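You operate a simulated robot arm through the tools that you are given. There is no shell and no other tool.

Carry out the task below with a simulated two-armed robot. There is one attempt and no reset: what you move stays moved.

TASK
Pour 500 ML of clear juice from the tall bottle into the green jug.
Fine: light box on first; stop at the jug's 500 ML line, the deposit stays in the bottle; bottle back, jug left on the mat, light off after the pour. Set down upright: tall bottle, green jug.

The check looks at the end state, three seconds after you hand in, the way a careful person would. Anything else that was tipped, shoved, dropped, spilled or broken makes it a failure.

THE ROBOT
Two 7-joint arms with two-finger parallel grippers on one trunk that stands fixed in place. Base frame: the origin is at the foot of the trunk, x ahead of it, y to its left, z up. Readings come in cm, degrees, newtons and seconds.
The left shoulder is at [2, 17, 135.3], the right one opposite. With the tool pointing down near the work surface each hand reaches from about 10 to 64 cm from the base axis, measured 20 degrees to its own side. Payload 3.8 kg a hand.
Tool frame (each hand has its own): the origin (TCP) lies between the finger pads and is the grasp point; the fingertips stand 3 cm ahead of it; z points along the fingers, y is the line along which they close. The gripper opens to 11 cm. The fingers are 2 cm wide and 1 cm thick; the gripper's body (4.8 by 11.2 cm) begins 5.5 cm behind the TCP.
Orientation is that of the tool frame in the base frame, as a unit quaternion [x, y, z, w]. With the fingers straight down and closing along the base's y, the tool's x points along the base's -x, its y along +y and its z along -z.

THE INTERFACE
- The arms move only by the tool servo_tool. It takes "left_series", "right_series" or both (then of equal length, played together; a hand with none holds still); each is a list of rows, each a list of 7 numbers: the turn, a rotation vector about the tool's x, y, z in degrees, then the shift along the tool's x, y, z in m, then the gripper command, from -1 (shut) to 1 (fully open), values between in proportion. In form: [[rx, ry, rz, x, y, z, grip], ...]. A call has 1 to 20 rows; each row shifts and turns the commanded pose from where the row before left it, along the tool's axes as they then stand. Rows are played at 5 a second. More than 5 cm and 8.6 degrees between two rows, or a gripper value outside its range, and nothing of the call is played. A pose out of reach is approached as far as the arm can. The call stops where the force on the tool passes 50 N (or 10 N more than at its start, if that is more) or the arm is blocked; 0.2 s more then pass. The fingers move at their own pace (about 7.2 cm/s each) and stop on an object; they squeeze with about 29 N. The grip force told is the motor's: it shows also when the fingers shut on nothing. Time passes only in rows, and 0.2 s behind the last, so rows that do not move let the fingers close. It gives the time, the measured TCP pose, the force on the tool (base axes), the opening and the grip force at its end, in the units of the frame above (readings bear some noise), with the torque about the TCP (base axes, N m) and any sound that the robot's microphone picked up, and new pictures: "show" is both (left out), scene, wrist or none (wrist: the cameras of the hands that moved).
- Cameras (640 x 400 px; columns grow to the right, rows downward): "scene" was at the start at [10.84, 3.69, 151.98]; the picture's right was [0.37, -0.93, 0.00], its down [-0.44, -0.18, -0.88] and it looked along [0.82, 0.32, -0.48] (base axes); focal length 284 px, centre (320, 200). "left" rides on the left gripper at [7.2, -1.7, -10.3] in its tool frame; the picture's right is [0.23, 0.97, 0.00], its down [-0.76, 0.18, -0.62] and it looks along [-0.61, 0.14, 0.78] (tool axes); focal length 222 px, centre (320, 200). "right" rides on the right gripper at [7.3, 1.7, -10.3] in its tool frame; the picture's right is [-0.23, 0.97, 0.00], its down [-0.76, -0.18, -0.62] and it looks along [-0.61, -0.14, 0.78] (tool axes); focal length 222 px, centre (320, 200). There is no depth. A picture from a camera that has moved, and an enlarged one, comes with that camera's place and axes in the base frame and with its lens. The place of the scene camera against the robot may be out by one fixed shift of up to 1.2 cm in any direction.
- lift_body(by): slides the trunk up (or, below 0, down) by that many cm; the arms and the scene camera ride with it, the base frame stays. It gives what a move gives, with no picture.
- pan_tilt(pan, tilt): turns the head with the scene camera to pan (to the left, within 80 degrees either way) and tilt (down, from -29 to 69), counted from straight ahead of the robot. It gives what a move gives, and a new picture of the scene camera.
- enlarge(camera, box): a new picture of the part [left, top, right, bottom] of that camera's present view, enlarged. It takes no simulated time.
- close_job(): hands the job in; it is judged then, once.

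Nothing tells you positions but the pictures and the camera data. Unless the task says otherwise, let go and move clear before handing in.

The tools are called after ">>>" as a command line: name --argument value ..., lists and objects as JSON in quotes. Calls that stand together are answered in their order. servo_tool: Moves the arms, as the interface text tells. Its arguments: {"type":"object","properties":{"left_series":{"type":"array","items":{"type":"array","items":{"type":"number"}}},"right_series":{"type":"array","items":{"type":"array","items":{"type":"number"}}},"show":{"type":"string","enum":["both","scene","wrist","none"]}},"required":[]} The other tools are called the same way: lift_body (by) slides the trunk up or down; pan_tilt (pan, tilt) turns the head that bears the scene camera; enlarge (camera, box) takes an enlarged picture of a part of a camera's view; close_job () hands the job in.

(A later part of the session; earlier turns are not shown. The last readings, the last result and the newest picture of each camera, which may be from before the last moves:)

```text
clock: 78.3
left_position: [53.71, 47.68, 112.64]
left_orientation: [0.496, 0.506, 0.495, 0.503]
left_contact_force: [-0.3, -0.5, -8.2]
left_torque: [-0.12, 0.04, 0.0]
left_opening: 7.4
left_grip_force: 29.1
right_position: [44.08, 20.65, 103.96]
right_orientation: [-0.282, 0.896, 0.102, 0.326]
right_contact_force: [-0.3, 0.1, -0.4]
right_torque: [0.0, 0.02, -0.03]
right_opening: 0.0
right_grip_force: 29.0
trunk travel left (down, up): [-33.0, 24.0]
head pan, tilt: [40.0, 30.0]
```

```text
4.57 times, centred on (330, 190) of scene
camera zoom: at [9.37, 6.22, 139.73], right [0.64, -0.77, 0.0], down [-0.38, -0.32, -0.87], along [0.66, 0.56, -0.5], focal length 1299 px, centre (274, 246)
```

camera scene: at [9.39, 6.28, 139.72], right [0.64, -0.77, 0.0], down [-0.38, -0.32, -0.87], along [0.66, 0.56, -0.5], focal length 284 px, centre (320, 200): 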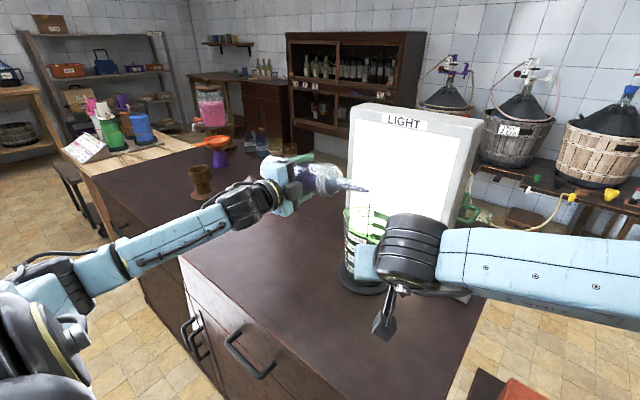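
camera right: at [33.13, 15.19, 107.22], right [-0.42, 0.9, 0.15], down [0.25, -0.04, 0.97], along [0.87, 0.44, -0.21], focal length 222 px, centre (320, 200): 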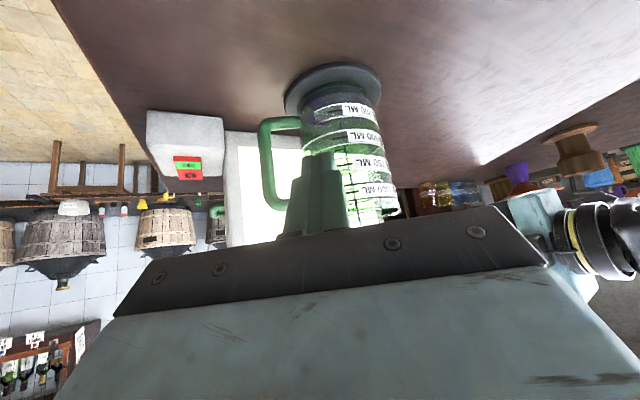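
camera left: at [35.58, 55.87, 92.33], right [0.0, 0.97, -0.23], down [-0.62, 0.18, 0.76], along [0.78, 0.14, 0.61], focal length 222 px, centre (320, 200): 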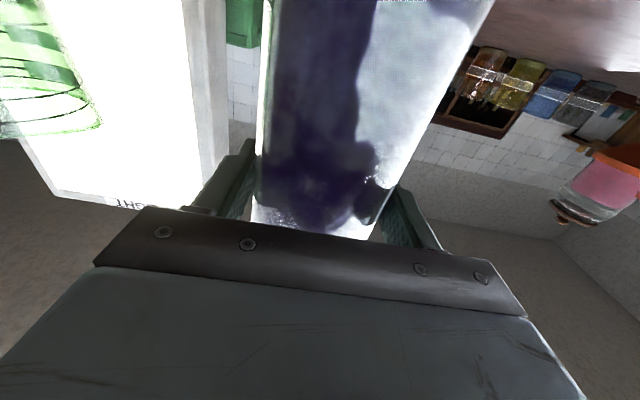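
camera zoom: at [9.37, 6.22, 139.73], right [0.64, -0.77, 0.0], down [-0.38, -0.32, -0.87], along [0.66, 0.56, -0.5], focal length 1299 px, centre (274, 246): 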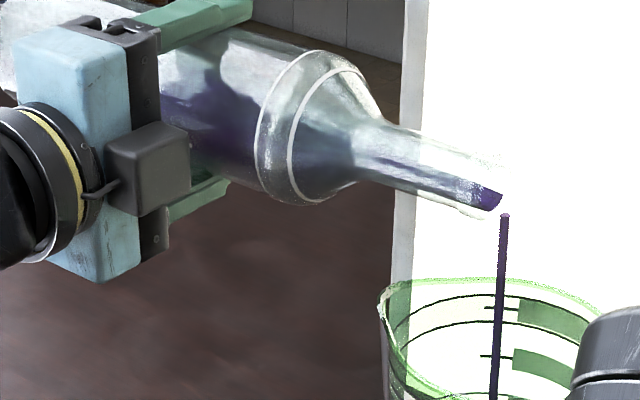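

>>> servo_tool --left_series '[[0, 0, 0.2, 0, 0.00062, 0, -1], [0, 0, 0.2, 0, 0.00062, 0, -1], [0, 0, 0.2, 0, 0.00062, 0, -1], [0, 0, 0.2, 0, 0.00062, 0, -1], [0, 0, 0, 0, 0, 0, -1], [0, 0, 0, 0, 0, 0, -1], [0, 0, 0, 0, 0, 0, -1], [0, 0, 0, 0, 0, 0, -1]]' --show "none"

>>> enlarge --camera "right" --box '[300, 80, 390, 160]'

>>> enlarge --camera "scene" --box '[240, 150, 380, 230]'

```text
clock: 80.1
left_position: [53.9, 47.77, 112.66]
left_orientation: [0.499, 0.502, 0.499, 0.501]
left_contact_force: [-0.3, 0.8, -8.0]
left_torque: [-0.14, 0.05, -0.04]
left_opening: 7.42
left_grip_force: 29.5
right_position: [44.15, 20.53, 104.11]
right_orientation: [-0.281, 0.896, 0.103, 0.327]
right_contact_force: [0.5, 0.1, -0.6]
right_torque: [-0.04, -0.02, 0.01]
right_opening: 0.0
right_grip_force: 28.8
trunk travel left (down, up): [-33.0, 24.0]
head pan, tilt: [40.0, 30.0]
```

```text
5.00 times, centred on (345, 120) of right
camera zoom: at [33.11, 15.12, 107.26], right [-0.41, 0.9, 0.15], down [0.25, -0.04, 0.97], along [0.87, 0.44, -0.21], focal length 1111 px, centre (195, 600)
```

zoom: 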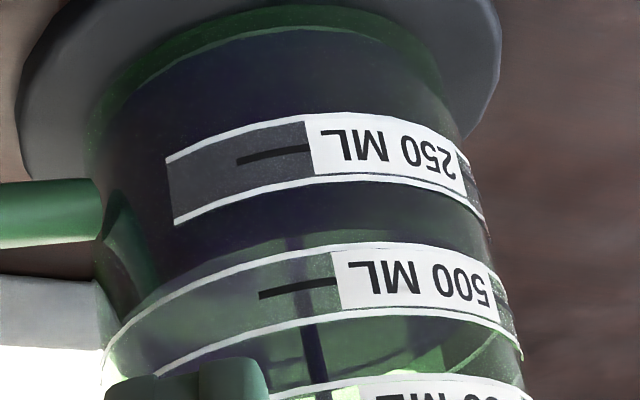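

```text
4.57 times, centred on (310, 190) of scene
camera zoom: at [9.37, 6.21, 139.73], right [0.64, -0.77, 0.0], down [-0.38, -0.32, -0.87], along [0.66, 0.56, -0.5], focal length 1299 px, centre (366, 246)
```

zoom: 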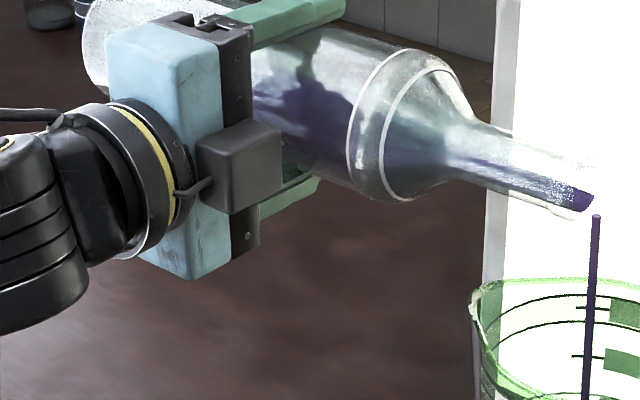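

>>> servo_tool --left_series '[[0, 0, 0.2, 0, 0.00062, 0, -1], [0, 0, 0.2, 0, 0.00062, 0, -1], [0, 0, 0.2, 0, 0.00062, 0, -1], [0, 0, 0.2, 0, 0.00062, 0, -1], [0, 0, 0, 0, 0, 0, -1], [0, 0, 0, 0, 0, 0, -1], [0, 0, 0, 0, 0, 0, -1], [0, 0, 0, 0, 0, 0, -1], [0, 0, 0, 0, 0, 0, -1]]' --show "none"

>>> enlarge --camera "right" --box '[300, 80, 390, 160]'

>>> enlarge --camera "scene" --box '[240, 150, 380, 230]'

```text
clock: 82.1
left_position: [53.66, 47.65, 112.89]
left_orientation: [0.503, 0.497, 0.502, 0.497]
left_contact_force: [-0.1, -0.6, -7.8]
left_torque: [-0.08, 0.06, 0.01]
left_opening: 7.42
left_grip_force: 29.2
right_position: [44.08, 20.69, 104.1]
right_orientation: [-0.282, 0.896, 0.103, 0.327]
right_contact_force: [-0.3, -0.5, -0.5]
right_torque: [0.03, 0.02, 0.0]
right_opening: 0.0
right_grip_force: 29.1
trunk travel left (down, up): [-33.0, 24.0]
head pan, tilt: [40.0, 30.0]
```

```text
5.00 times, centred on (345, 120) of right
camera zoom: at [33.11, 15.12, 107.26], right [-0.41, 0.9, 0.15], down [0.25, -0.04, 0.97], along [0.87, 0.44, -0.21], focal length 1111 px, centre (195, 600)
```

zoom: 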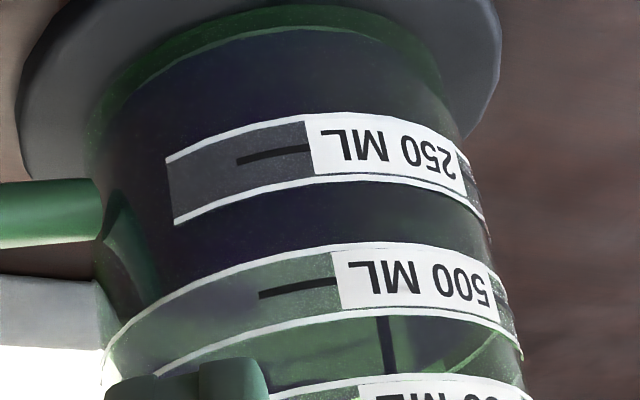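

```text
4.57 times, centred on (310, 190) of scene
camera zoom: at [9.37, 6.21, 139.73], right [0.64, -0.77, 0.0], down [-0.38, -0.32, -0.87], along [0.66, 0.56, -0.5], focal length 1299 px, centre (366, 246)
```

zoom: 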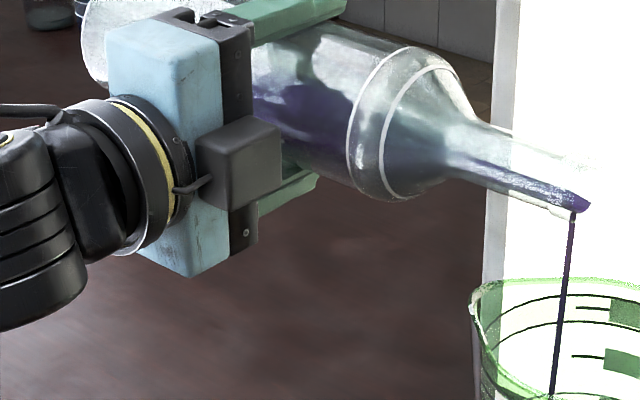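

About 430 mL so far, and the stream is still inside the jug. I'll hold at this tilt and let it creep up.

>>> servo_tool --left_series '[[0, 0, 0.2, 0, 0.00062, 0, -1], [0, 0, 0, 0, 0, 0, -1], [0, 0, 0, 0, 0, 0, -1], [0, 0, 0, 0, 0, 0, -1], [0, 0, 0, 0, 0, 0, -1], [0, 0, 0, 0, 0, 0, -1]]' --show "none"

>>> enlarge --camera "right" --box '[300, 90, 380, 150]'

>>> enlarge --camera "scene" --box '[240, 150, 380, 230]'

```text
clock: 83.5
left_position: [53.72, 47.68, 112.98]
left_orientation: [0.504, 0.497, 0.503, 0.496]
left_contact_force: [0.1, -0.7, -7.4]
left_torque: [-0.09, 0.01, 0.01]
left_opening: 7.43
left_grip_force: 29.0
right_position: [44.1, 20.68, 104.07]
right_orientation: [-0.281, 0.896, 0.103, 0.327]
right_contact_force: [-0.3, -0.7, 0.0]
right_torque: [-0.02, 0.0, 0.0]
right_opening: 0.0
right_grip_force: 29.7
trunk travel left (down, up): [-33.0, 24.0]
head pan, tilt: [40.0, 30.0]
```

```text
6.67 times, centred on (340, 120) of right
camera zoom: at [33.11, 15.12, 107.26], right [-0.41, 0.9, 0.15], down [0.25, -0.04, 0.97], along [0.87, 0.44, -0.21], focal length 1481 px, centre (187, 733)
```

zoom: 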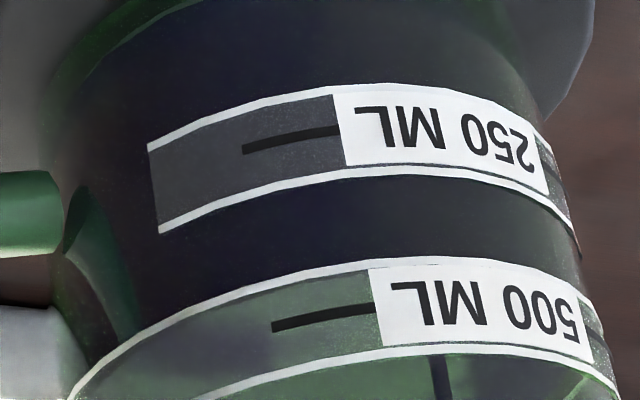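

```text
4.57 times, centred on (310, 190) of scene
camera zoom: at [9.37, 6.21, 139.73], right [0.64, -0.77, 0.0], down [-0.38, -0.32, -0.87], along [0.66, 0.56, -0.5], focal length 1299 px, centre (366, 246)
```

zoom: 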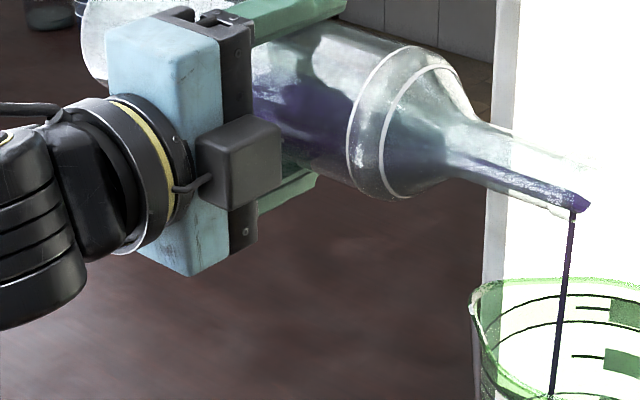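

>>> servo_tool --left_series '[[0, 0, 0.2, 0, 0.00062, 0, -1], [0, 0, 0, 0, 0, 0, -1], [0, 0, 0, 0, 0, 0, -1], [0, 0, 0, 0, 0, 0, -1], [0, 0, 0, 0, 0, 0, -1], [0, 0, 0, 0, 0, 0, -1]]' --show "none"

>>> enlarge --camera "right" --box '[300, 90, 380, 150]'

>>> enlarge --camera "scene" --box '[240, 150, 380, 230]'

```text
clock: 84.9
left_position: [53.72, 47.75, 113.0]
left_orientation: [0.505, 0.496, 0.504, 0.495]
left_contact_force: [0.4, 0.2, -7.0]
left_torque: [-0.08, 0.03, 0.0]
left_opening: 7.43
left_grip_force: 29.1
right_position: [44.01, 20.67, 104.09]
right_orientation: [-0.281, 0.897, 0.102, 0.326]
right_contact_force: [0.3, 0.0, 0.1]
right_torque: [-0.06, 0.01, -0.03]
right_opening: 0.02
right_grip_force: 29.0
trunk travel left (down, up): [-33.0, 24.0]
head pan, tilt: [40.0, 30.0]
```

```text
6.67 times, centred on (340, 120) of right
camera zoom: at [33.11, 15.12, 107.26], right [-0.41, 0.9, 0.15], down [0.25, -0.04, 0.97], along [0.87, 0.44, -0.21], focal length 1481 px, centre (187, 733)
```

zoom: 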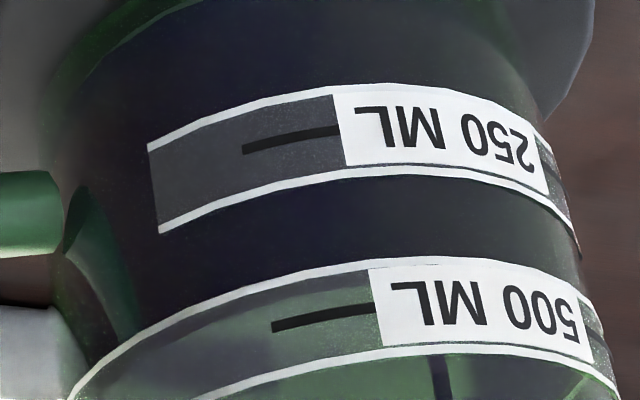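

```text
4.57 times, centred on (310, 190) of scene
camera zoom: at [9.36, 6.21, 139.73], right [0.64, -0.77, 0.0], down [-0.38, -0.32, -0.87], along [0.66, 0.56, -0.5], focal length 1299 px, centre (366, 246)
```

zoom: 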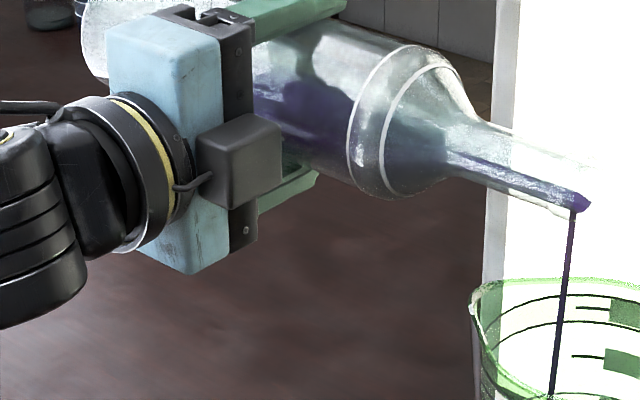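

>>> servo_tool --left_series '[[0, 0, 0.2, 0, 0.00062, 0, -1], [0, 0, 0, 0, 0, 0, -1], [0, 0, 0, 0, 0, 0, -1], [0, 0, 0, 0, 0, 0, -1], [0, 0, 0, 0, 0, 0, -1]]' --show "none"

>>> enlarge --camera "right" --box '[300, 90, 380, 150]'

>>> enlarge --camera "scene" --box '[240, 150, 380, 230]'

```text
clock: 86.1
left_position: [53.68, 47.53, 113.08]
left_orientation: [0.506, 0.495, 0.504, 0.494]
left_contact_force: [0.0, 0.3, -7.6]
left_torque: [-0.07, 0.03, -0.01]
left_opening: 7.44
left_grip_force: 28.7
right_position: [44.1, 20.64, 104.0]
right_orientation: [-0.282, 0.896, 0.103, 0.326]
right_contact_force: [0.3, -0.5, 0.2]
right_torque: [-0.02, 0.0, 0.0]
right_opening: 0.0
right_grip_force: 29.1
trunk travel left (down, up): [-33.0, 24.0]
head pan, tilt: [40.0, 30.0]
```

```text
6.67 times, centred on (340, 120) of right
camera zoom: at [33.11, 15.12, 107.26], right [-0.41, 0.9, 0.15], down [0.25, -0.04, 0.97], along [0.87, 0.44, -0.21], focal length 1481 px, centre (187, 733)
```

zoom: 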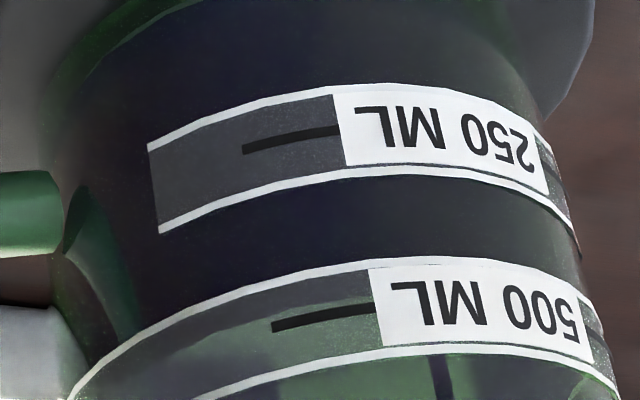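

```text
4.57 times, centred on (310, 190) of scene
camera zoom: at [9.36, 6.21, 139.73], right [0.64, -0.77, 0.0], down [-0.38, -0.32, -0.87], along [0.66, 0.56, -0.5], focal length 1299 px, centre (366, 246)
```

zoom: 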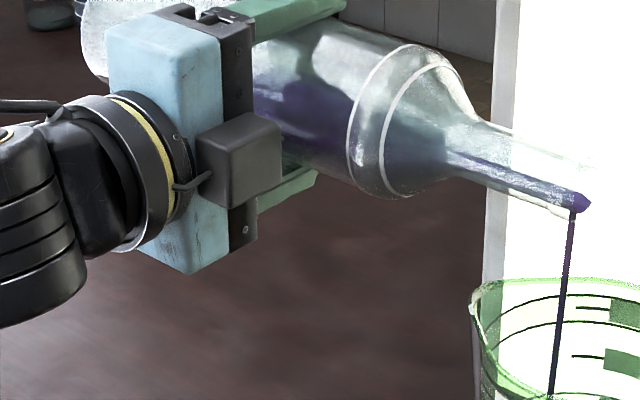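

The level is just under the 500 tick, at about 486 mL. I'll hold a moment more, then tilt back about the lip to stop the flow.

>>> servo_tool --left_series '[[0, 0, 0, 0, 0, 0, -1], [0, 0, -1, 0, -0.0031, 0, -1], [0, 0, -2, 0, -0.0062, 0, -1], [0, 0, -2, 0, -0.0062, 0, -1], [0, 0, -1, 0, -0.0031, 0, -1], [0, 0, 0, 0, 0, 0, -1], [0, 0, 0, 0, 0, 0, -1], [0, 0, 0, 0, 0, 0, -1]]' --show "none"

>>> enlarge --camera "right" --box '[300, 90, 380, 150]'

>>> enlarge --camera "scene" --box '[240, 150, 380, 230]'

```text
clock: 87.9
left_position: [53.72, 47.65, 111.23]
left_orientation: [0.479, 0.521, 0.478, 0.52]
left_contact_force: [0.0, 0.8, -7.2]
left_torque: [-0.13, 0.03, 0.05]
left_opening: 7.44
left_grip_force: 29.1
right_position: [44.08, 20.66, 104.05]
right_orientation: [-0.282, 0.896, 0.103, 0.326]
right_contact_force: [-0.3, -0.7, 0.8]
right_torque: [-0.02, 0.03, 0.03]
right_opening: 0.0
right_grip_force: 29.4
trunk travel left (down, up): [-33.0, 24.0]
head pan, tilt: [40.0, 30.0]
```

```text
6.67 times, centred on (340, 120) of right
camera zoom: at [33.1, 15.12, 107.26], right [-0.41, 0.9, 0.15], down [0.25, -0.04, 0.97], along [0.87, 0.44, -0.21], focal length 1481 px, centre (187, 733)
```

zoom: 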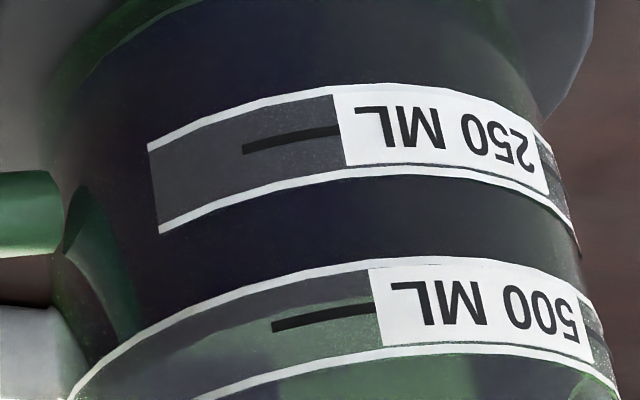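

```text
4.57 times, centred on (310, 190) of scene
camera zoom: at [9.36, 6.21, 139.73], right [0.64, -0.77, 0.0], down [-0.38, -0.32, -0.87], along [0.66, 0.56, -0.5], focal length 1299 px, centre (366, 246)
```

zoom: 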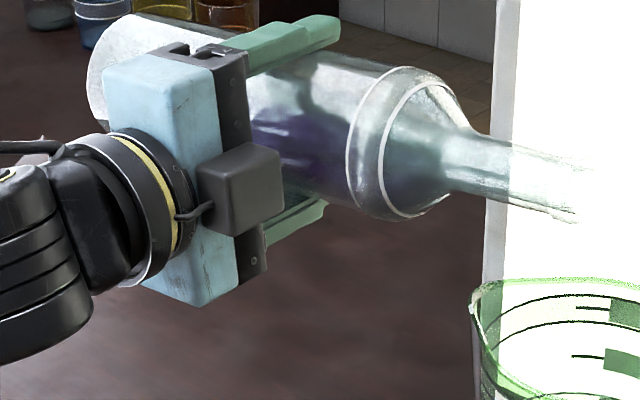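

The flow has stopped. I'll check the level against the tick at higher zoom.

>>> enlarge --camera "right" --box '[322, 112, 362, 142]'

>>> enlarge --camera "right" --box '[280, 60, 400, 160]'

```text
13.33 times, centred on (342, 127) of right
camera zoom: at [33.1, 15.12, 107.26], right [-0.41, 0.9, 0.15], down [0.25, -0.04, 0.97], along [0.87, 0.44, -0.21], focal length 2962 px, centre (27, 1173)
```

zoom: 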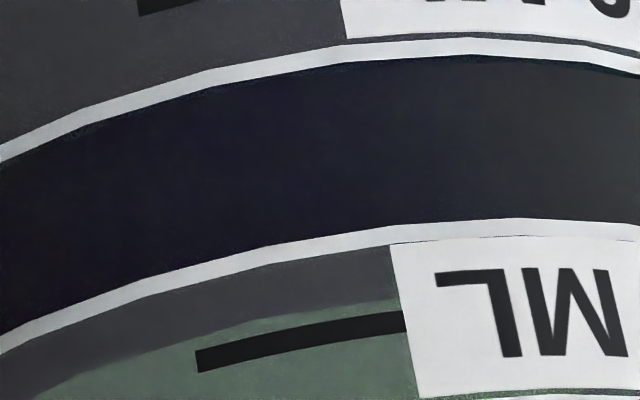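

```text
4.00 times, centred on (340, 110) of right
camera zoom: at [33.1, 15.12, 107.26], right [-0.41, 0.9, 0.15], down [0.25, -0.04, 0.97], along [0.87, 0.44, -0.21], focal length 888 px, centre (240, 560)
```

zoom: 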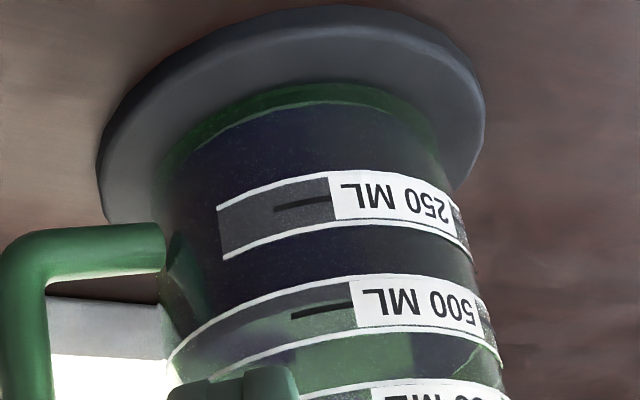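

It reads slightly below the 500 tick, but I'm looking down on it, so there is parallax. I'll lower and level the right camera to read the line square-on before deciding how much more to add.

>>> servo_tool --right_series '[[0, -5.5, 0, 0.0064, 0, 0.0077, -1], [0, -5.5, 0, 0.0071, 0, 0.007, -1], [0, -5.5, 0, 0.0078, 0, 0.0063, -1], [0, -5.5, 0, 0.0083, 0, 0.0055, -1], [0, 0, 0, 0, 0, 0, -1]]' --show "both"

>>> enlarge --camera "right" --box '[260, 80, 440, 220]'

```text
clock: 89.1
left_position: [53.62, 47.58, 111.38]
left_orientation: [0.48, 0.52, 0.479, 0.52]
left_contact_force: [0.3, 0.6, -7.5]
left_torque: [-0.09, 0.01, 0.03]
left_opening: 7.44
left_grip_force: 29.2
right_position: [43.91, 20.57, 100.03]
right_orientation: [-0.258, 0.817, 0.156, 0.492]
right_contact_force: [0.3, -0.8, 0.8]
right_torque: [0.0, -0.01, 0.01]
right_opening: 0.0
right_grip_force: 29.0
trunk travel left (down, up): [-33.0, 24.0]
head pan, tilt: [40.0, 30.0]
camera scene: at [9.36, 6.21, 139.73], right [0.64, -0.77, 0.0], down [-0.38, -0.32, -0.87], along [0.66, 0.56, -0.5], focal length 284 px, centre (320, 200)
camera right: at [32.65, 14.84, 98.45], right [-0.47, 0.86, 0.2], down [-0.06, -0.26, 0.96], along [0.88, 0.44, 0.17], focal length 222 px, centre (320, 200)
```

scene: 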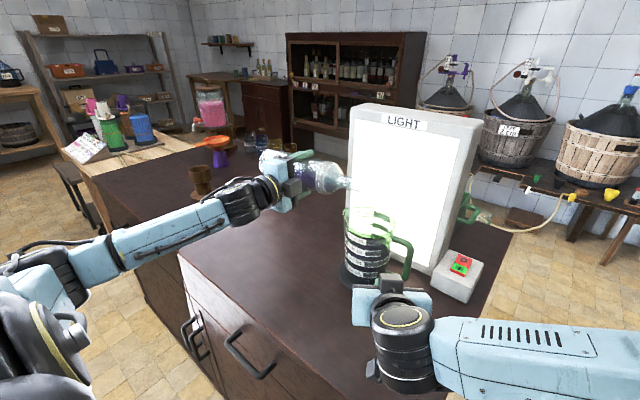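
right: 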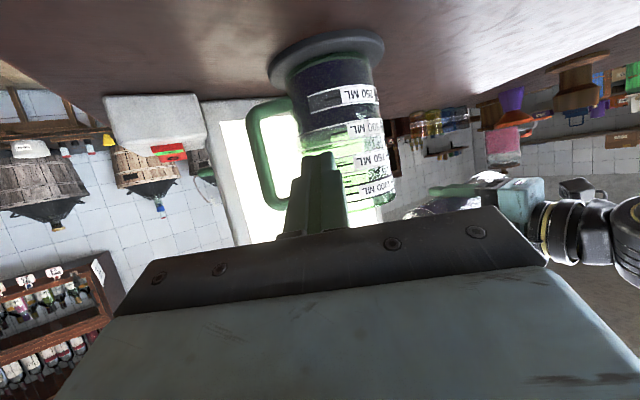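

```text
2.86 times, centred on (350, 150) of right
camera zoom: at [32.65, 14.84, 98.45], right [-0.47, 0.86, 0.2], down [-0.06, -0.26, 0.96], along [0.88, 0.44, 0.17], focal length 635 px, centre (234, 343)
```

zoom: 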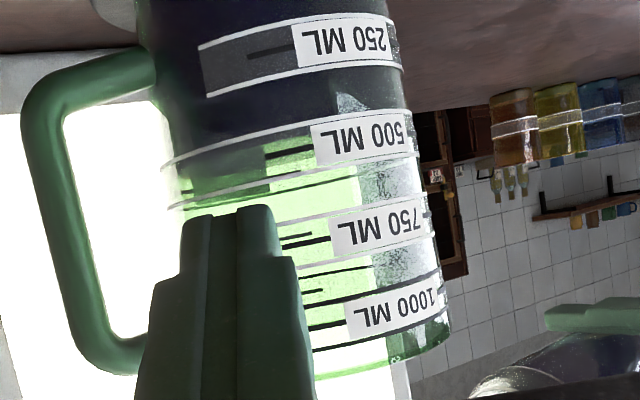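

Now the level shows clearly against the light. I'll zoom in tightly.

>>> enlarge --camera "right" --box '[310, 112, 390, 162]'

>>> enlarge --camera "scene" --box '[330, 200, 410, 290]'

```text
8.00 times, centred on (350, 137) of right
camera zoom: at [32.65, 14.84, 98.45], right [-0.47, 0.86, 0.2], down [-0.06, -0.26, 0.96], along [0.88, 0.44, 0.17], focal length 1777 px, centre (80, 704)
```

zoom: 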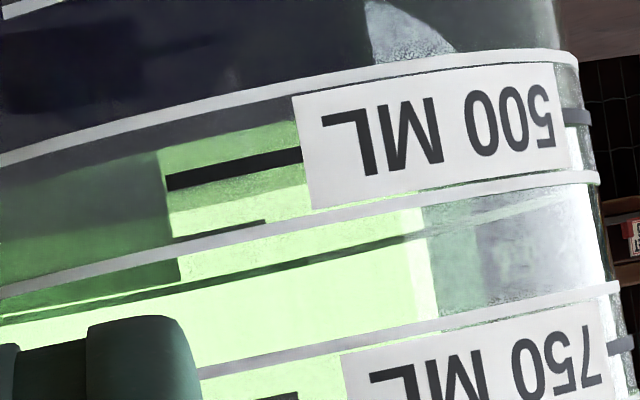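

```text
4.44 times, centred on (370, 245) of scene
camera zoom: at [9.36, 6.21, 139.73], right [0.64, -0.77, 0.0], down [-0.38, -0.32, -0.87], along [0.66, 0.56, -0.5], focal length 1263 px, centre (98, 0)
```

zoom: 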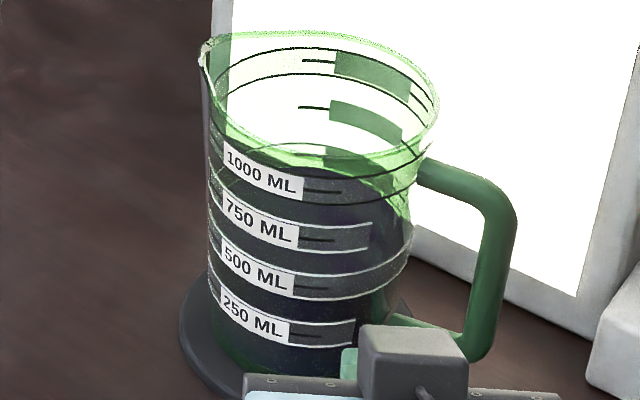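

Square-on the level reads about 470 mL, so roughly 30 mL more is needed. I'll tilt gently back to the lip angle and let a little more through.

>>> servo_tool --left_series '[[0, 0, 0.7, 0, 0.00217, 0, -1], [0, 0, 1.2, 0, 0.00371, 0, -1], [0, 0, 1.2, 0, 0.00371, 0, -1], [0, 0, 1.2, 0, 0.00371, 0, -1], [0, 0, 0.7, 0, 0.00217, 0, -1], [0, 0, 0, 0, 0, 0, -1], [0, 0, 0, 0, 0, 0, -1]]' --show "none"

>>> enlarge --camera "right" --box '[310, 112, 390, 162]'

>>> enlarge --camera "scene" --box '[260, 150, 420, 250]'

```text
clock: 90.7
left_position: [53.79, 47.65, 112.92]
left_orientation: [0.501, 0.499, 0.501, 0.499]
left_contact_force: [0.5, -0.4, -6.1]
left_torque: [-0.1, 0.01, 0.01]
left_opening: 7.4
left_grip_force: 29.2
right_position: [43.99, 20.53, 100.11]
right_orientation: [-0.257, 0.818, 0.154, 0.491]
right_contact_force: [-0.3, 0.3, -0.5]
right_torque: [-0.03, 0.01, -0.01]
right_opening: 0.0
right_grip_force: 29.3
trunk travel left (down, up): [-33.0, 24.0]
head pan, tilt: [40.0, 30.0]
```

```text
8.00 times, centred on (350, 137) of right
camera zoom: at [32.67, 14.85, 98.47], right [-0.47, 0.86, 0.2], down [-0.06, -0.26, 0.96], along [0.88, 0.44, 0.17], focal length 1777 px, centre (80, 704)
```

zoom: 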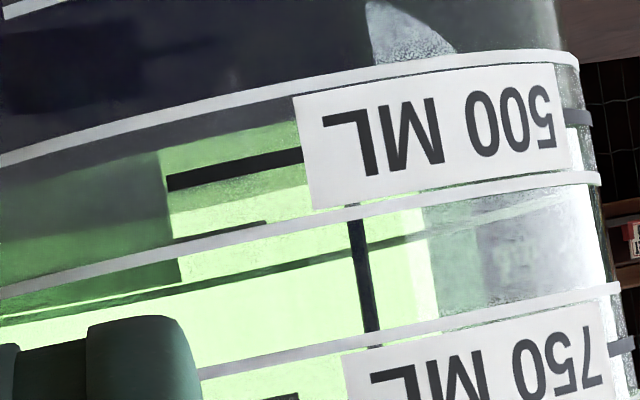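

```text
4.00 times, centred on (340, 200) of scene
camera zoom: at [9.36, 6.21, 139.73], right [0.64, -0.77, 0.0], down [-0.38, -0.32, -0.87], along [0.66, 0.56, -0.5], focal length 1137 px, centre (240, 200)
```

zoom: 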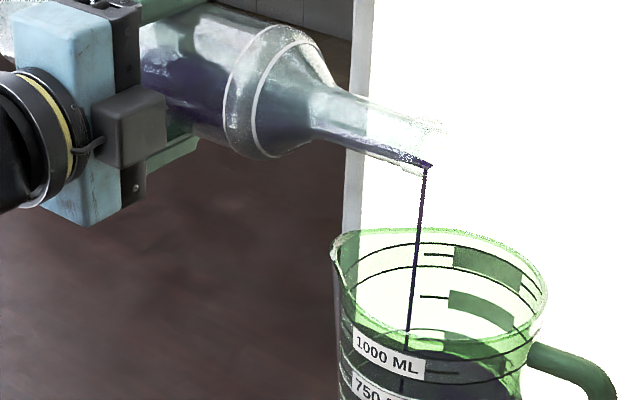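

>>> servo_tool --left_series '[[0, 0, 0.3, 0, 0.00093, 0, -1], [0, 0, 0.3, 0, 0.00093, 0, -1], [0, 0, 0, 0, 0, 0, -1], [0, 0, 0, 0, 0, 0, -1], [0, 0, 0, 0, 0, 0, -1], [0, 0, 0, 0, 0, 0, -1], [0, 0, 0, 0, 0, 0, -1]]' --show "none"

>>> enlarge --camera "right" --box '[310, 112, 390, 162]'

>>> enlarge --camera "scene" --box '[260, 150, 420, 250]'

```text
clock: 92.3
left_position: [53.58, 47.8, 113.07]
left_orientation: [0.504, 0.497, 0.502, 0.497]
left_contact_force: [-0.8, -0.4, -6.7]
left_torque: [-0.15, -0.01, 0.0]
left_opening: 7.43
left_grip_force: 29.1
right_position: [43.82, 20.53, 99.95]
right_orientation: [-0.258, 0.818, 0.155, 0.491]
right_contact_force: [-0.6, 0.3, 0.2]
right_torque: [0.0, -0.01, -0.02]
right_opening: 0.01
right_grip_force: 29.2
trunk travel left (down, up): [-33.0, 24.0]
head pan, tilt: [40.0, 30.0]
```

```text
8.00 times, centred on (350, 137) of right
camera zoom: at [32.67, 14.84, 98.46], right [-0.47, 0.86, 0.2], down [-0.06, -0.26, 0.96], along [0.88, 0.44, 0.17], focal length 1777 px, centre (80, 704)
```

zoom: 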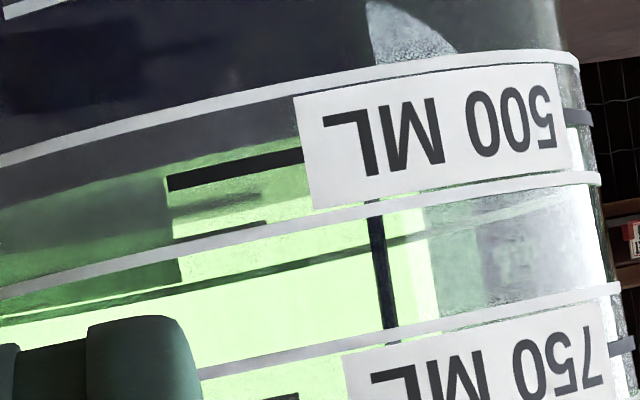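

```text
4.00 times, centred on (340, 200) of scene
camera zoom: at [9.36, 6.21, 139.73], right [0.64, -0.77, 0.0], down [-0.38, -0.32, -0.87], along [0.66, 0.56, -0.5], focal length 1137 px, centre (240, 200)
```

zoom: 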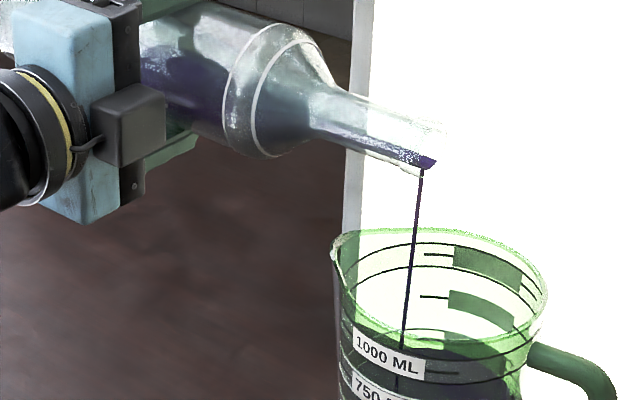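

>>> servo_tool --left_series '[[0, 0, 0, 0, 0, 0, -1], [0, 0, 0, 0, 0, 0, -1], [0, 0, 0, 0, 0, 0, -1]]' --show "none"

>>> enlarge --camera "right" --box '[310, 112, 390, 162]'

```text
clock: 93.1
left_position: [53.68, 47.75, 113.15]
left_orientation: [0.504, 0.496, 0.503, 0.496]
left_contact_force: [0.9, -0.3, -7.7]
left_torque: [-0.12, 0.02, 0.02]
left_opening: 7.43
left_grip_force: 29.0
right_position: [43.95, 20.63, 100.02]
right_orientation: [-0.257, 0.817, 0.155, 0.492]
right_contact_force: [-0.3, -0.7, -0.4]
right_torque: [0.03, 0.0, -0.01]
right_opening: 0.0
right_grip_force: 29.1
trunk travel left (down, up): [-33.0, 24.0]
head pan, tilt: [40.0, 30.0]
```

```text
8.00 times, centred on (350, 137) of right
camera zoom: at [32.67, 14.84, 98.46], right [-0.47, 0.86, 0.2], down [-0.06, -0.26, 0.96], along [0.88, 0.44, 0.17], focal length 1777 px, centre (80, 704)
```

zoom: 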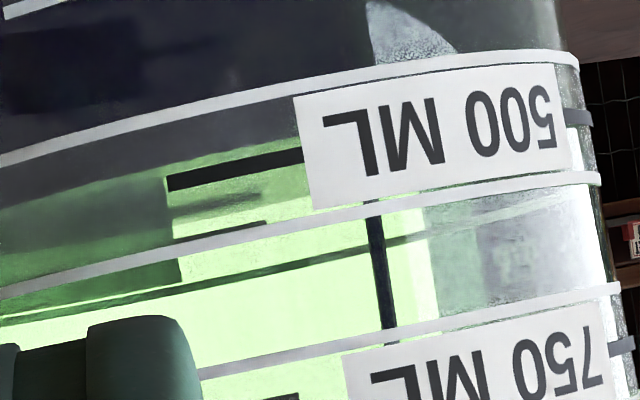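

>>> servo_tool --left_series '[[0, 0, 0.2, 0, 0.00062, 0, -1], [0, 0, 0, 0, 0, 0, -1], [0, 0, 0, 0, 0, 0, -1], [0, 0, 0, 0, 0, 0, -1], [0, 0, 0, 0, 0, 0, -1]]' --show "none"

>>> enlarge --camera "right" --box '[310, 112, 390, 162]'

>>> enlarge --camera "scene" --box '[260, 150, 420, 250]'

```text
clock: 94.3
left_position: [53.72, 47.72, 113.22]
left_orientation: [0.505, 0.495, 0.504, 0.496]
left_contact_force: [-0.2, 0.1, -7.1]
left_torque: [-0.08, 0.01, -0.02]
left_opening: 7.44
left_grip_force: 29.1
right_position: [43.87, 20.65, 100.09]
right_orientation: [-0.257, 0.817, 0.155, 0.492]
right_contact_force: [-0.6, -0.7, -0.1]
right_torque: [0.0, 0.01, 0.0]
right_opening: 0.0
right_grip_force: 28.9
trunk travel left (down, up): [-33.0, 24.0]
head pan, tilt: [40.0, 30.0]
```

```text
8.00 times, centred on (350, 137) of right
camera zoom: at [32.66, 14.84, 98.47], right [-0.47, 0.86, 0.2], down [-0.06, -0.26, 0.96], along [0.88, 0.44, 0.17], focal length 1777 px, centre (80, 704)
```

zoom: 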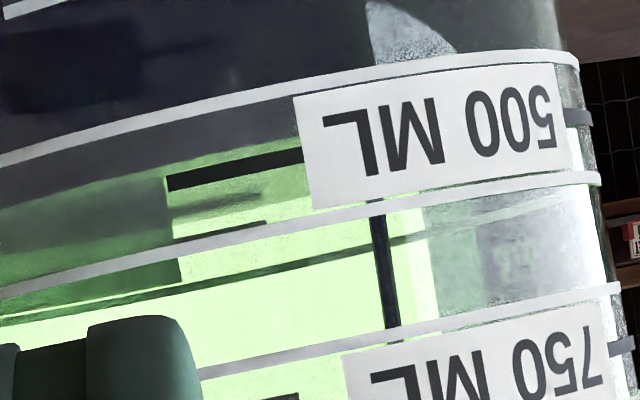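

```text
4.00 times, centred on (340, 200) of scene
camera zoom: at [9.36, 6.2, 139.73], right [0.64, -0.77, 0.0], down [-0.38, -0.32, -0.87], along [0.66, 0.56, -0.5], focal length 1137 px, centre (240, 200)
```

zoom: 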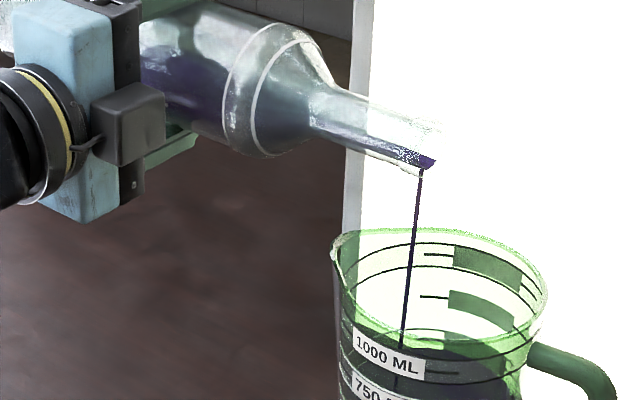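

>>> enlarge --camera "right" --box '[322, 118, 352, 140]'

```text
16.00 times, centred on (337, 129) of right
camera zoom: at [32.66, 14.84, 98.47], right [-0.47, 0.86, 0.2], down [-0.06, -0.26, 0.96], along [0.88, 0.44, 0.17], focal length 3554 px, centre (48, 1336)
```

zoom: 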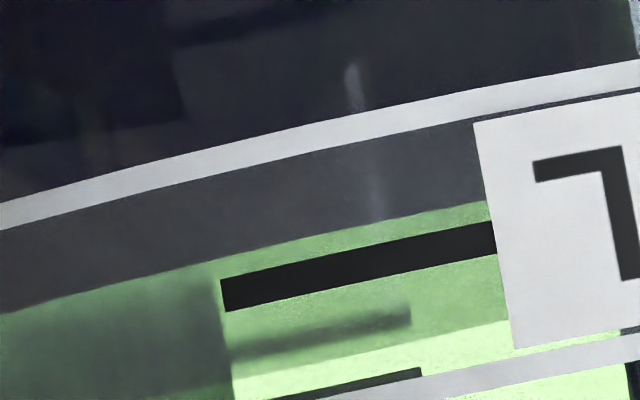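

>>> servo_tool --left_series '[[0, 0, 0, 0, 0, 0, -1], [0, 0, 0, 0, 0, 0, -1], [0, 0, 0, 0, 0, 0, -1]]' --show "none"

>>> enlarge --camera "right" --box '[322, 118, 352, 140]'

>>> enlarge --camera "scene" --box '[320, 170, 400, 220]'

```text
clock: 95.1
left_position: [53.72, 47.73, 113.06]
left_orientation: [0.505, 0.496, 0.505, 0.494]
left_contact_force: [-0.7, -0.4, -7.8]
left_torque: [-0.17, 0.07, -0.02]
left_opening: 7.44
left_grip_force: 29.0
right_position: [44.01, 20.51, 100.13]
right_orientation: [-0.257, 0.818, 0.155, 0.492]
right_contact_force: [0.6, 0.0, 0.3]
right_torque: [-0.01, 0.01, -0.01]
right_opening: 0.01
right_grip_force: 29.1
trunk travel left (down, up): [-33.0, 24.0]
head pan, tilt: [40.0, 30.0]
```

```text
16.00 times, centred on (337, 129) of right
camera zoom: at [32.66, 14.84, 98.47], right [-0.47, 0.86, 0.2], down [-0.06, -0.26, 0.96], along [0.88, 0.44, 0.17], focal length 3554 px, centre (48, 1336)
```

zoom: 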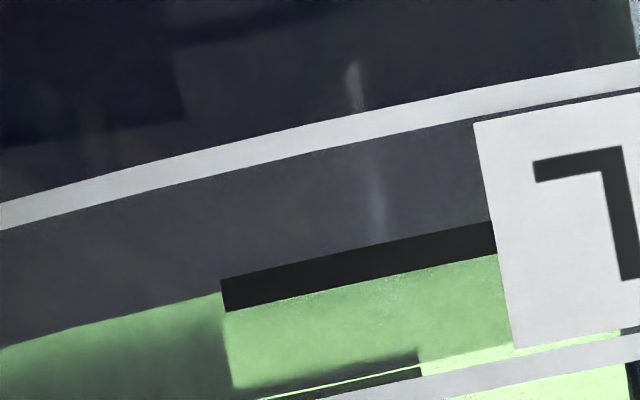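

```text
8.00 times, centred on (360, 195) of scene
camera zoom: at [9.36, 6.2, 139.73], right [0.64, -0.77, 0.0], down [-0.38, -0.32, -0.87], along [0.66, 0.56, -0.5], focal length 2274 px, centre (0, 240)
```

zoom: 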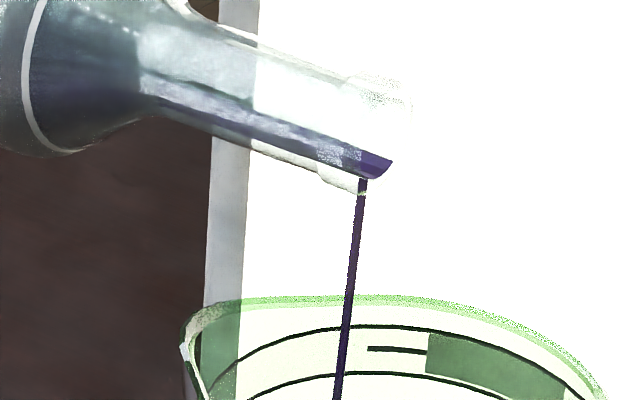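

The level is right on the 500 tick. Stopping the flow now by tilting back about the lip.

>>> servo_tool --left_series '[[0, 0, -2, 0, -0.0062, 0, -1], [0, 0, -2.5, 0, -0.0077, 0, -1], [0, 0, -2.5, 0, -0.0077, 0, -1], [0, 0, -2, 0, -0.0062, 0, -1], [0, 0, -1, 0, -0.0031, 0, -1], [0, 0, 0, 0, 0, 0, -1], [0, 0, 0, 0, 0, 0, -1]]' --show "none"

>>> enlarge --camera "right" --box '[322, 118, 352, 140]'

>>> enlarge --camera "scene" --box '[260, 150, 420, 300]'

>>> enlarge --camera "right" --box '[280, 50, 440, 170]'

```text
clock: 96.7
left_position: [53.66, 47.59, 110.02]
left_orientation: [0.46, 0.539, 0.458, 0.537]
left_contact_force: [0.3, 0.2, -6.1]
left_torque: [-0.11, 0.03, 0.0]
left_opening: 7.44
left_grip_force: 29.7
right_position: [43.81, 20.51, 100.03]
right_orientation: [-0.257, 0.818, 0.154, 0.491]
right_contact_force: [0.2, -0.4, -0.5]
right_torque: [0.04, -0.02, -0.01]
right_opening: 0.0
right_grip_force: 29.4
trunk travel left (down, up): [-33.0, 24.0]
head pan, tilt: [40.0, 30.0]
```

```text
16.00 times, centred on (337, 129) of right
camera zoom: at [32.66, 14.84, 98.47], right [-0.47, 0.86, 0.2], down [-0.06, -0.26, 0.96], along [0.88, 0.44, 0.17], focal length 3554 px, centre (48, 1336)
```

zoom: 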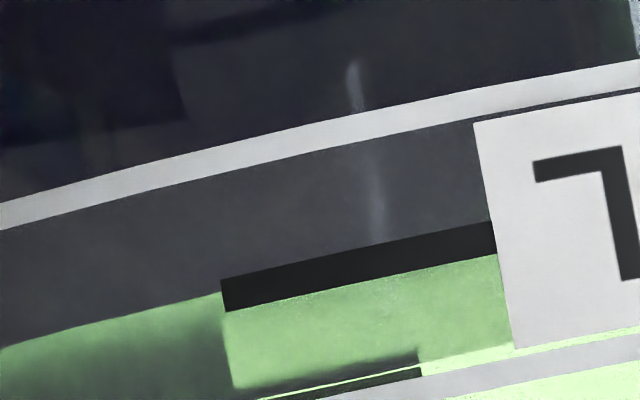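

```text
2.67 times, centred on (340, 225) of scene
camera zoom: at [9.36, 6.2, 139.73], right [0.64, -0.77, 0.0], down [-0.38, -0.32, -0.87], along [0.66, 0.56, -0.5], focal length 758 px, centre (267, 133)
```

zoom: 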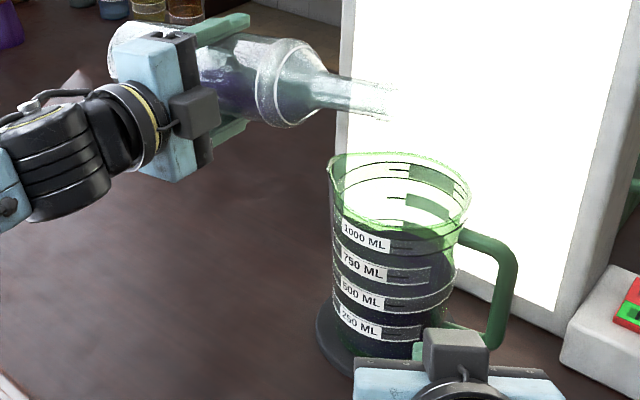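

```text
3.33 times, centred on (360, 110) of right
camera zoom: at [32.66, 14.84, 98.47], right [-0.47, 0.86, 0.2], down [-0.06, -0.26, 0.96], along [0.88, 0.44, 0.17], focal length 740 px, centre (187, 500)
```

zoom: 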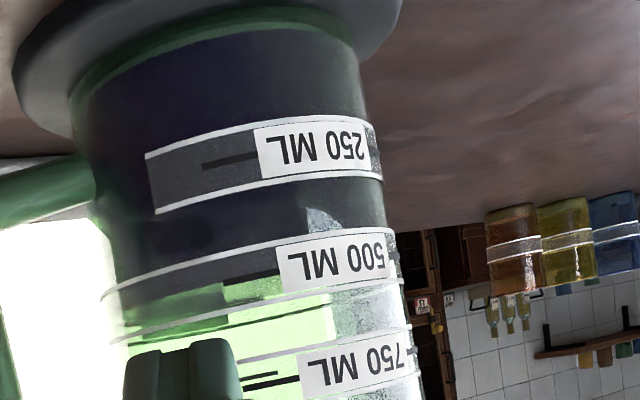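

The flow has stopped with the level on the 500 tick. I'll untilt the bottle smoothly while keeping the mouth over the jug and rising clear of the rim.

>>> servo_tool --left_series '[[0, 0, -1, 0.0001, -0.0017, 0, -1], [0, 0, -2, 0.0003, -0.0034, 0, -1], [0, 0, -2, 0.0003, -0.0034, 0, -1], [0, 0, -2, 0.0003, -0.0034, 0, -1], [0, 0, -2, 0.0003, -0.0034, 0, -1], [0, 0, -2, 0.0003, -0.0034, 0, -1], [0, 0, -2, 0.0003, -0.0034, 0, -1], [0, 0, -2, 0.0003, -0.0034, 0, -1], [0, 0, -2, 0.0003, -0.0034, 0, -1], [0, 0, -2, 0.0003, -0.0034, 0, -1], [0, 0, -2, 0.0003, -0.0034, 0, -1], [0, 0, -2, 0.0003, -0.0034, 0, -1], [0, 0, -1, 0.0001, -0.0017, 0, -1], [0, 0, 0, 0, 0, 0, -1]]' --show "scene"

>>> enlarge --camera "scene" --box '[240, 140, 420, 300]'

```text
clock: 99.7
left_position: [53.77, 46.43, 106.21]
left_orientation: [0.339, 0.622, 0.336, 0.621]
left_contact_force: [0.4, 0.4, -7.6]
left_torque: [-0.03, -0.01, 0.0]
left_opening: 7.41
left_grip_force: 28.7
right_position: [43.82, 20.52, 100.1]
right_orientation: [-0.258, 0.817, 0.155, 0.491]
right_contact_force: [-1.0, -0.5, -0.3]
right_torque: [0.02, -0.03, 0.01]
right_opening: 0.0
right_grip_force: 29.5
trunk travel left (down, up): [-33.0, 24.0]
head pan, tilt: [40.0, 30.0]
camera scene: at [9.36, 6.2, 139.73], right [0.64, -0.77, 0.0], down [-0.38, -0.32, -0.87], along [0.66, 0.56, -0.5], focal length 284 px, centre (320, 200)
```

scene: 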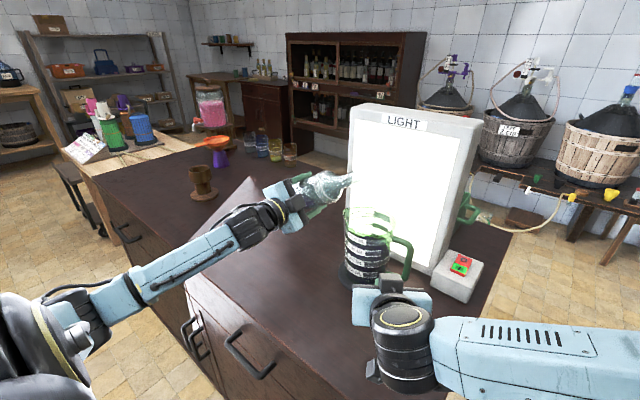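

```text
2.50 times, centred on (330, 220) of scene
camera zoom: at [9.36, 6.2, 139.73], right [0.64, -0.77, 0.0], down [-0.38, -0.32, -0.87], along [0.66, 0.56, -0.5], focal length 711 px, centre (295, 150)
```

zoom: 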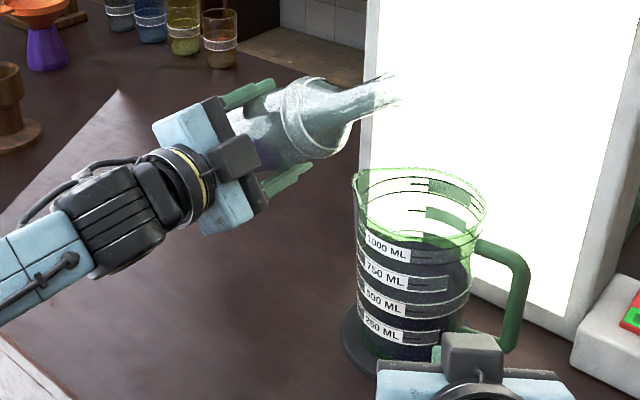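

The bottle is at 57° and clear above the rim. I'll move it out sideways, away from the jug.

>>> servo_tool --left_series '[[0, 0, 0, 0.0016, 0.0028, 0, -1], [0, 0, 0, 0.0033, 0.0056, 0, -1], [0, 0, 0, 0.0055, 0.0093, 0, -1], [0, 0, 0, 0.0066, 0.0112, 0, -1], [0, 0, 0, 0.0066, 0.0112, 0, -1], [0, 0, 0, 0.0066, 0.0112, 0, -1], [0, 0, 0, 0.0066, 0.0112, 0, -1], [0, 0, 0, 0.0066, 0.0112, 0, -1], [0, 0, 0, 0.0066, 0.0112, 0, -1], [0, 0, 0, 0.0055, 0.0093, 0, -1], [0, 0, 0, 0.0044, 0.0075, 0, -1], [0, 0, 0, 0.0027, 0.0047, 0, -1], [0, 0, 0, 0.0016, 0.0028, 0, -1], [0, 0, 0, 0.0016, 0.0028, 0, -1], [0, 0, 0, 0, 0, 0, -1]]' --show "scene"

```text
clock: 102.9
left_position: [53.6, 58.15, 111.94]
left_orientation: [0.338, 0.622, 0.337, 0.621]
left_contact_force: [-0.6, 0.4, -6.7]
left_torque: [-0.1, 0.03, 0.0]
left_opening: 7.46
left_grip_force: 29.4
right_position: [43.99, 20.57, 100.14]
right_orientation: [-0.258, 0.818, 0.155, 0.491]
right_contact_force: [0.6, -0.2, 0.0]
right_torque: [-0.03, -0.01, -0.03]
right_opening: 0.0
right_grip_force: 29.4
trunk travel left (down, up): [-33.0, 24.0]
head pan, tilt: [40.0, 30.0]
camera scene: at [9.36, 6.22, 139.73], right [0.64, -0.77, 0.0], down [-0.38, -0.32, -0.87], along [0.66, 0.56, -0.5], focal length 284 px, centre (320, 200)
```

scene: 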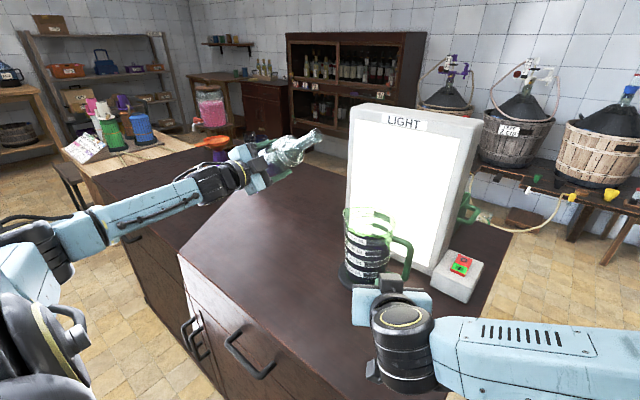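

Clear of the jug. Now I'll untilt the bottle smoothly to upright.

>>> servo_tool --left_series '[[0, 0, -1, 0, 0, 0, -1], [0, 0, -2, 0, 0, 0, -1], [0, 0, -3, 0, 0, 0, -1], [0, 0, -3.5, 0, 0, 0, -1], [0, 0, -3.5, 0, 0, 0, -1], [0, 0, -3.5, 0, 0, 0, -1], [0, 0, -3.5, 0, 0, 0, -1], [0, 0, -3.5, 0, 0, 0, -1], [0, 0, -3.5, 0, 0, 0, -1], [0, 0, -3.5, 0, 0, 0, -1], [0, 0, -3.5, 0, 0, 0, -1], [0, 0, -3.5, 0, 0, 0, -1], [0, 0, -3.5, 0, 0, 0, -1], [0, 0, -3.5, 0, 0, 0, -1], [0, 0, -3.5, 0, 0, 0, -1], [0, 0, -3, 0, 0, 0, -1], [0, 0, -3, 0, 0, 0, -1], [0, 0, -2, 0, 0, 0, -1], [0, 0, -1, 0, 0, 0, -1], [0, 0, 0, 0, 0, 0, -1]]' --show "scene"

>>> enlarge --camera "scene" --box '[180, 80, 420, 300]'

```text
clock: 107.1
left_position: [53.64, 58.2, 111.93]
left_orientation: [-0.001, 0.708, 0.0, 0.707]
left_contact_force: [0.1, 0.1, -6.7]
left_torque: [0.03, 0.04, 0.0]
left_opening: 7.42
left_grip_force: 29.3
right_position: [43.98, 20.53, 100.16]
right_orientation: [-0.257, 0.818, 0.155, 0.491]
right_contact_force: [0.1, 0.5, -0.2]
right_torque: [0.0, 0.02, 0.01]
right_opening: 0.0
right_grip_force: 28.6
trunk travel left (down, up): [-33.0, 24.0]
head pan, tilt: [40.0, 30.0]
camera scene: at [9.36, 6.21, 139.73], right [0.64, -0.77, 0.0], down [-0.38, -0.32, -0.87], along [0.66, 0.56, -0.5], focal length 284 px, centre (320, 200)
```

scene: 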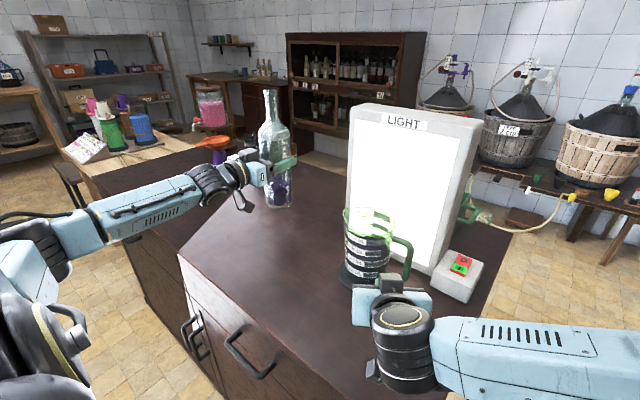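

```text
1.82 times, centred on (300, 190) of scene
camera zoom: at [9.36, 6.21, 139.73], right [0.64, -0.77, 0.0], down [-0.38, -0.32, -0.87], along [0.66, 0.56, -0.5], focal length 517 px, centre (356, 218)
```

zoom: 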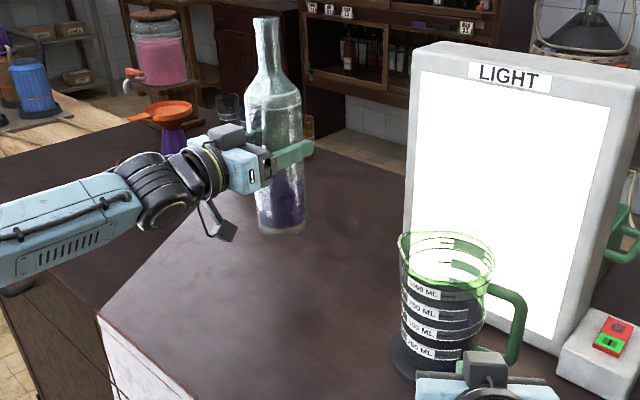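

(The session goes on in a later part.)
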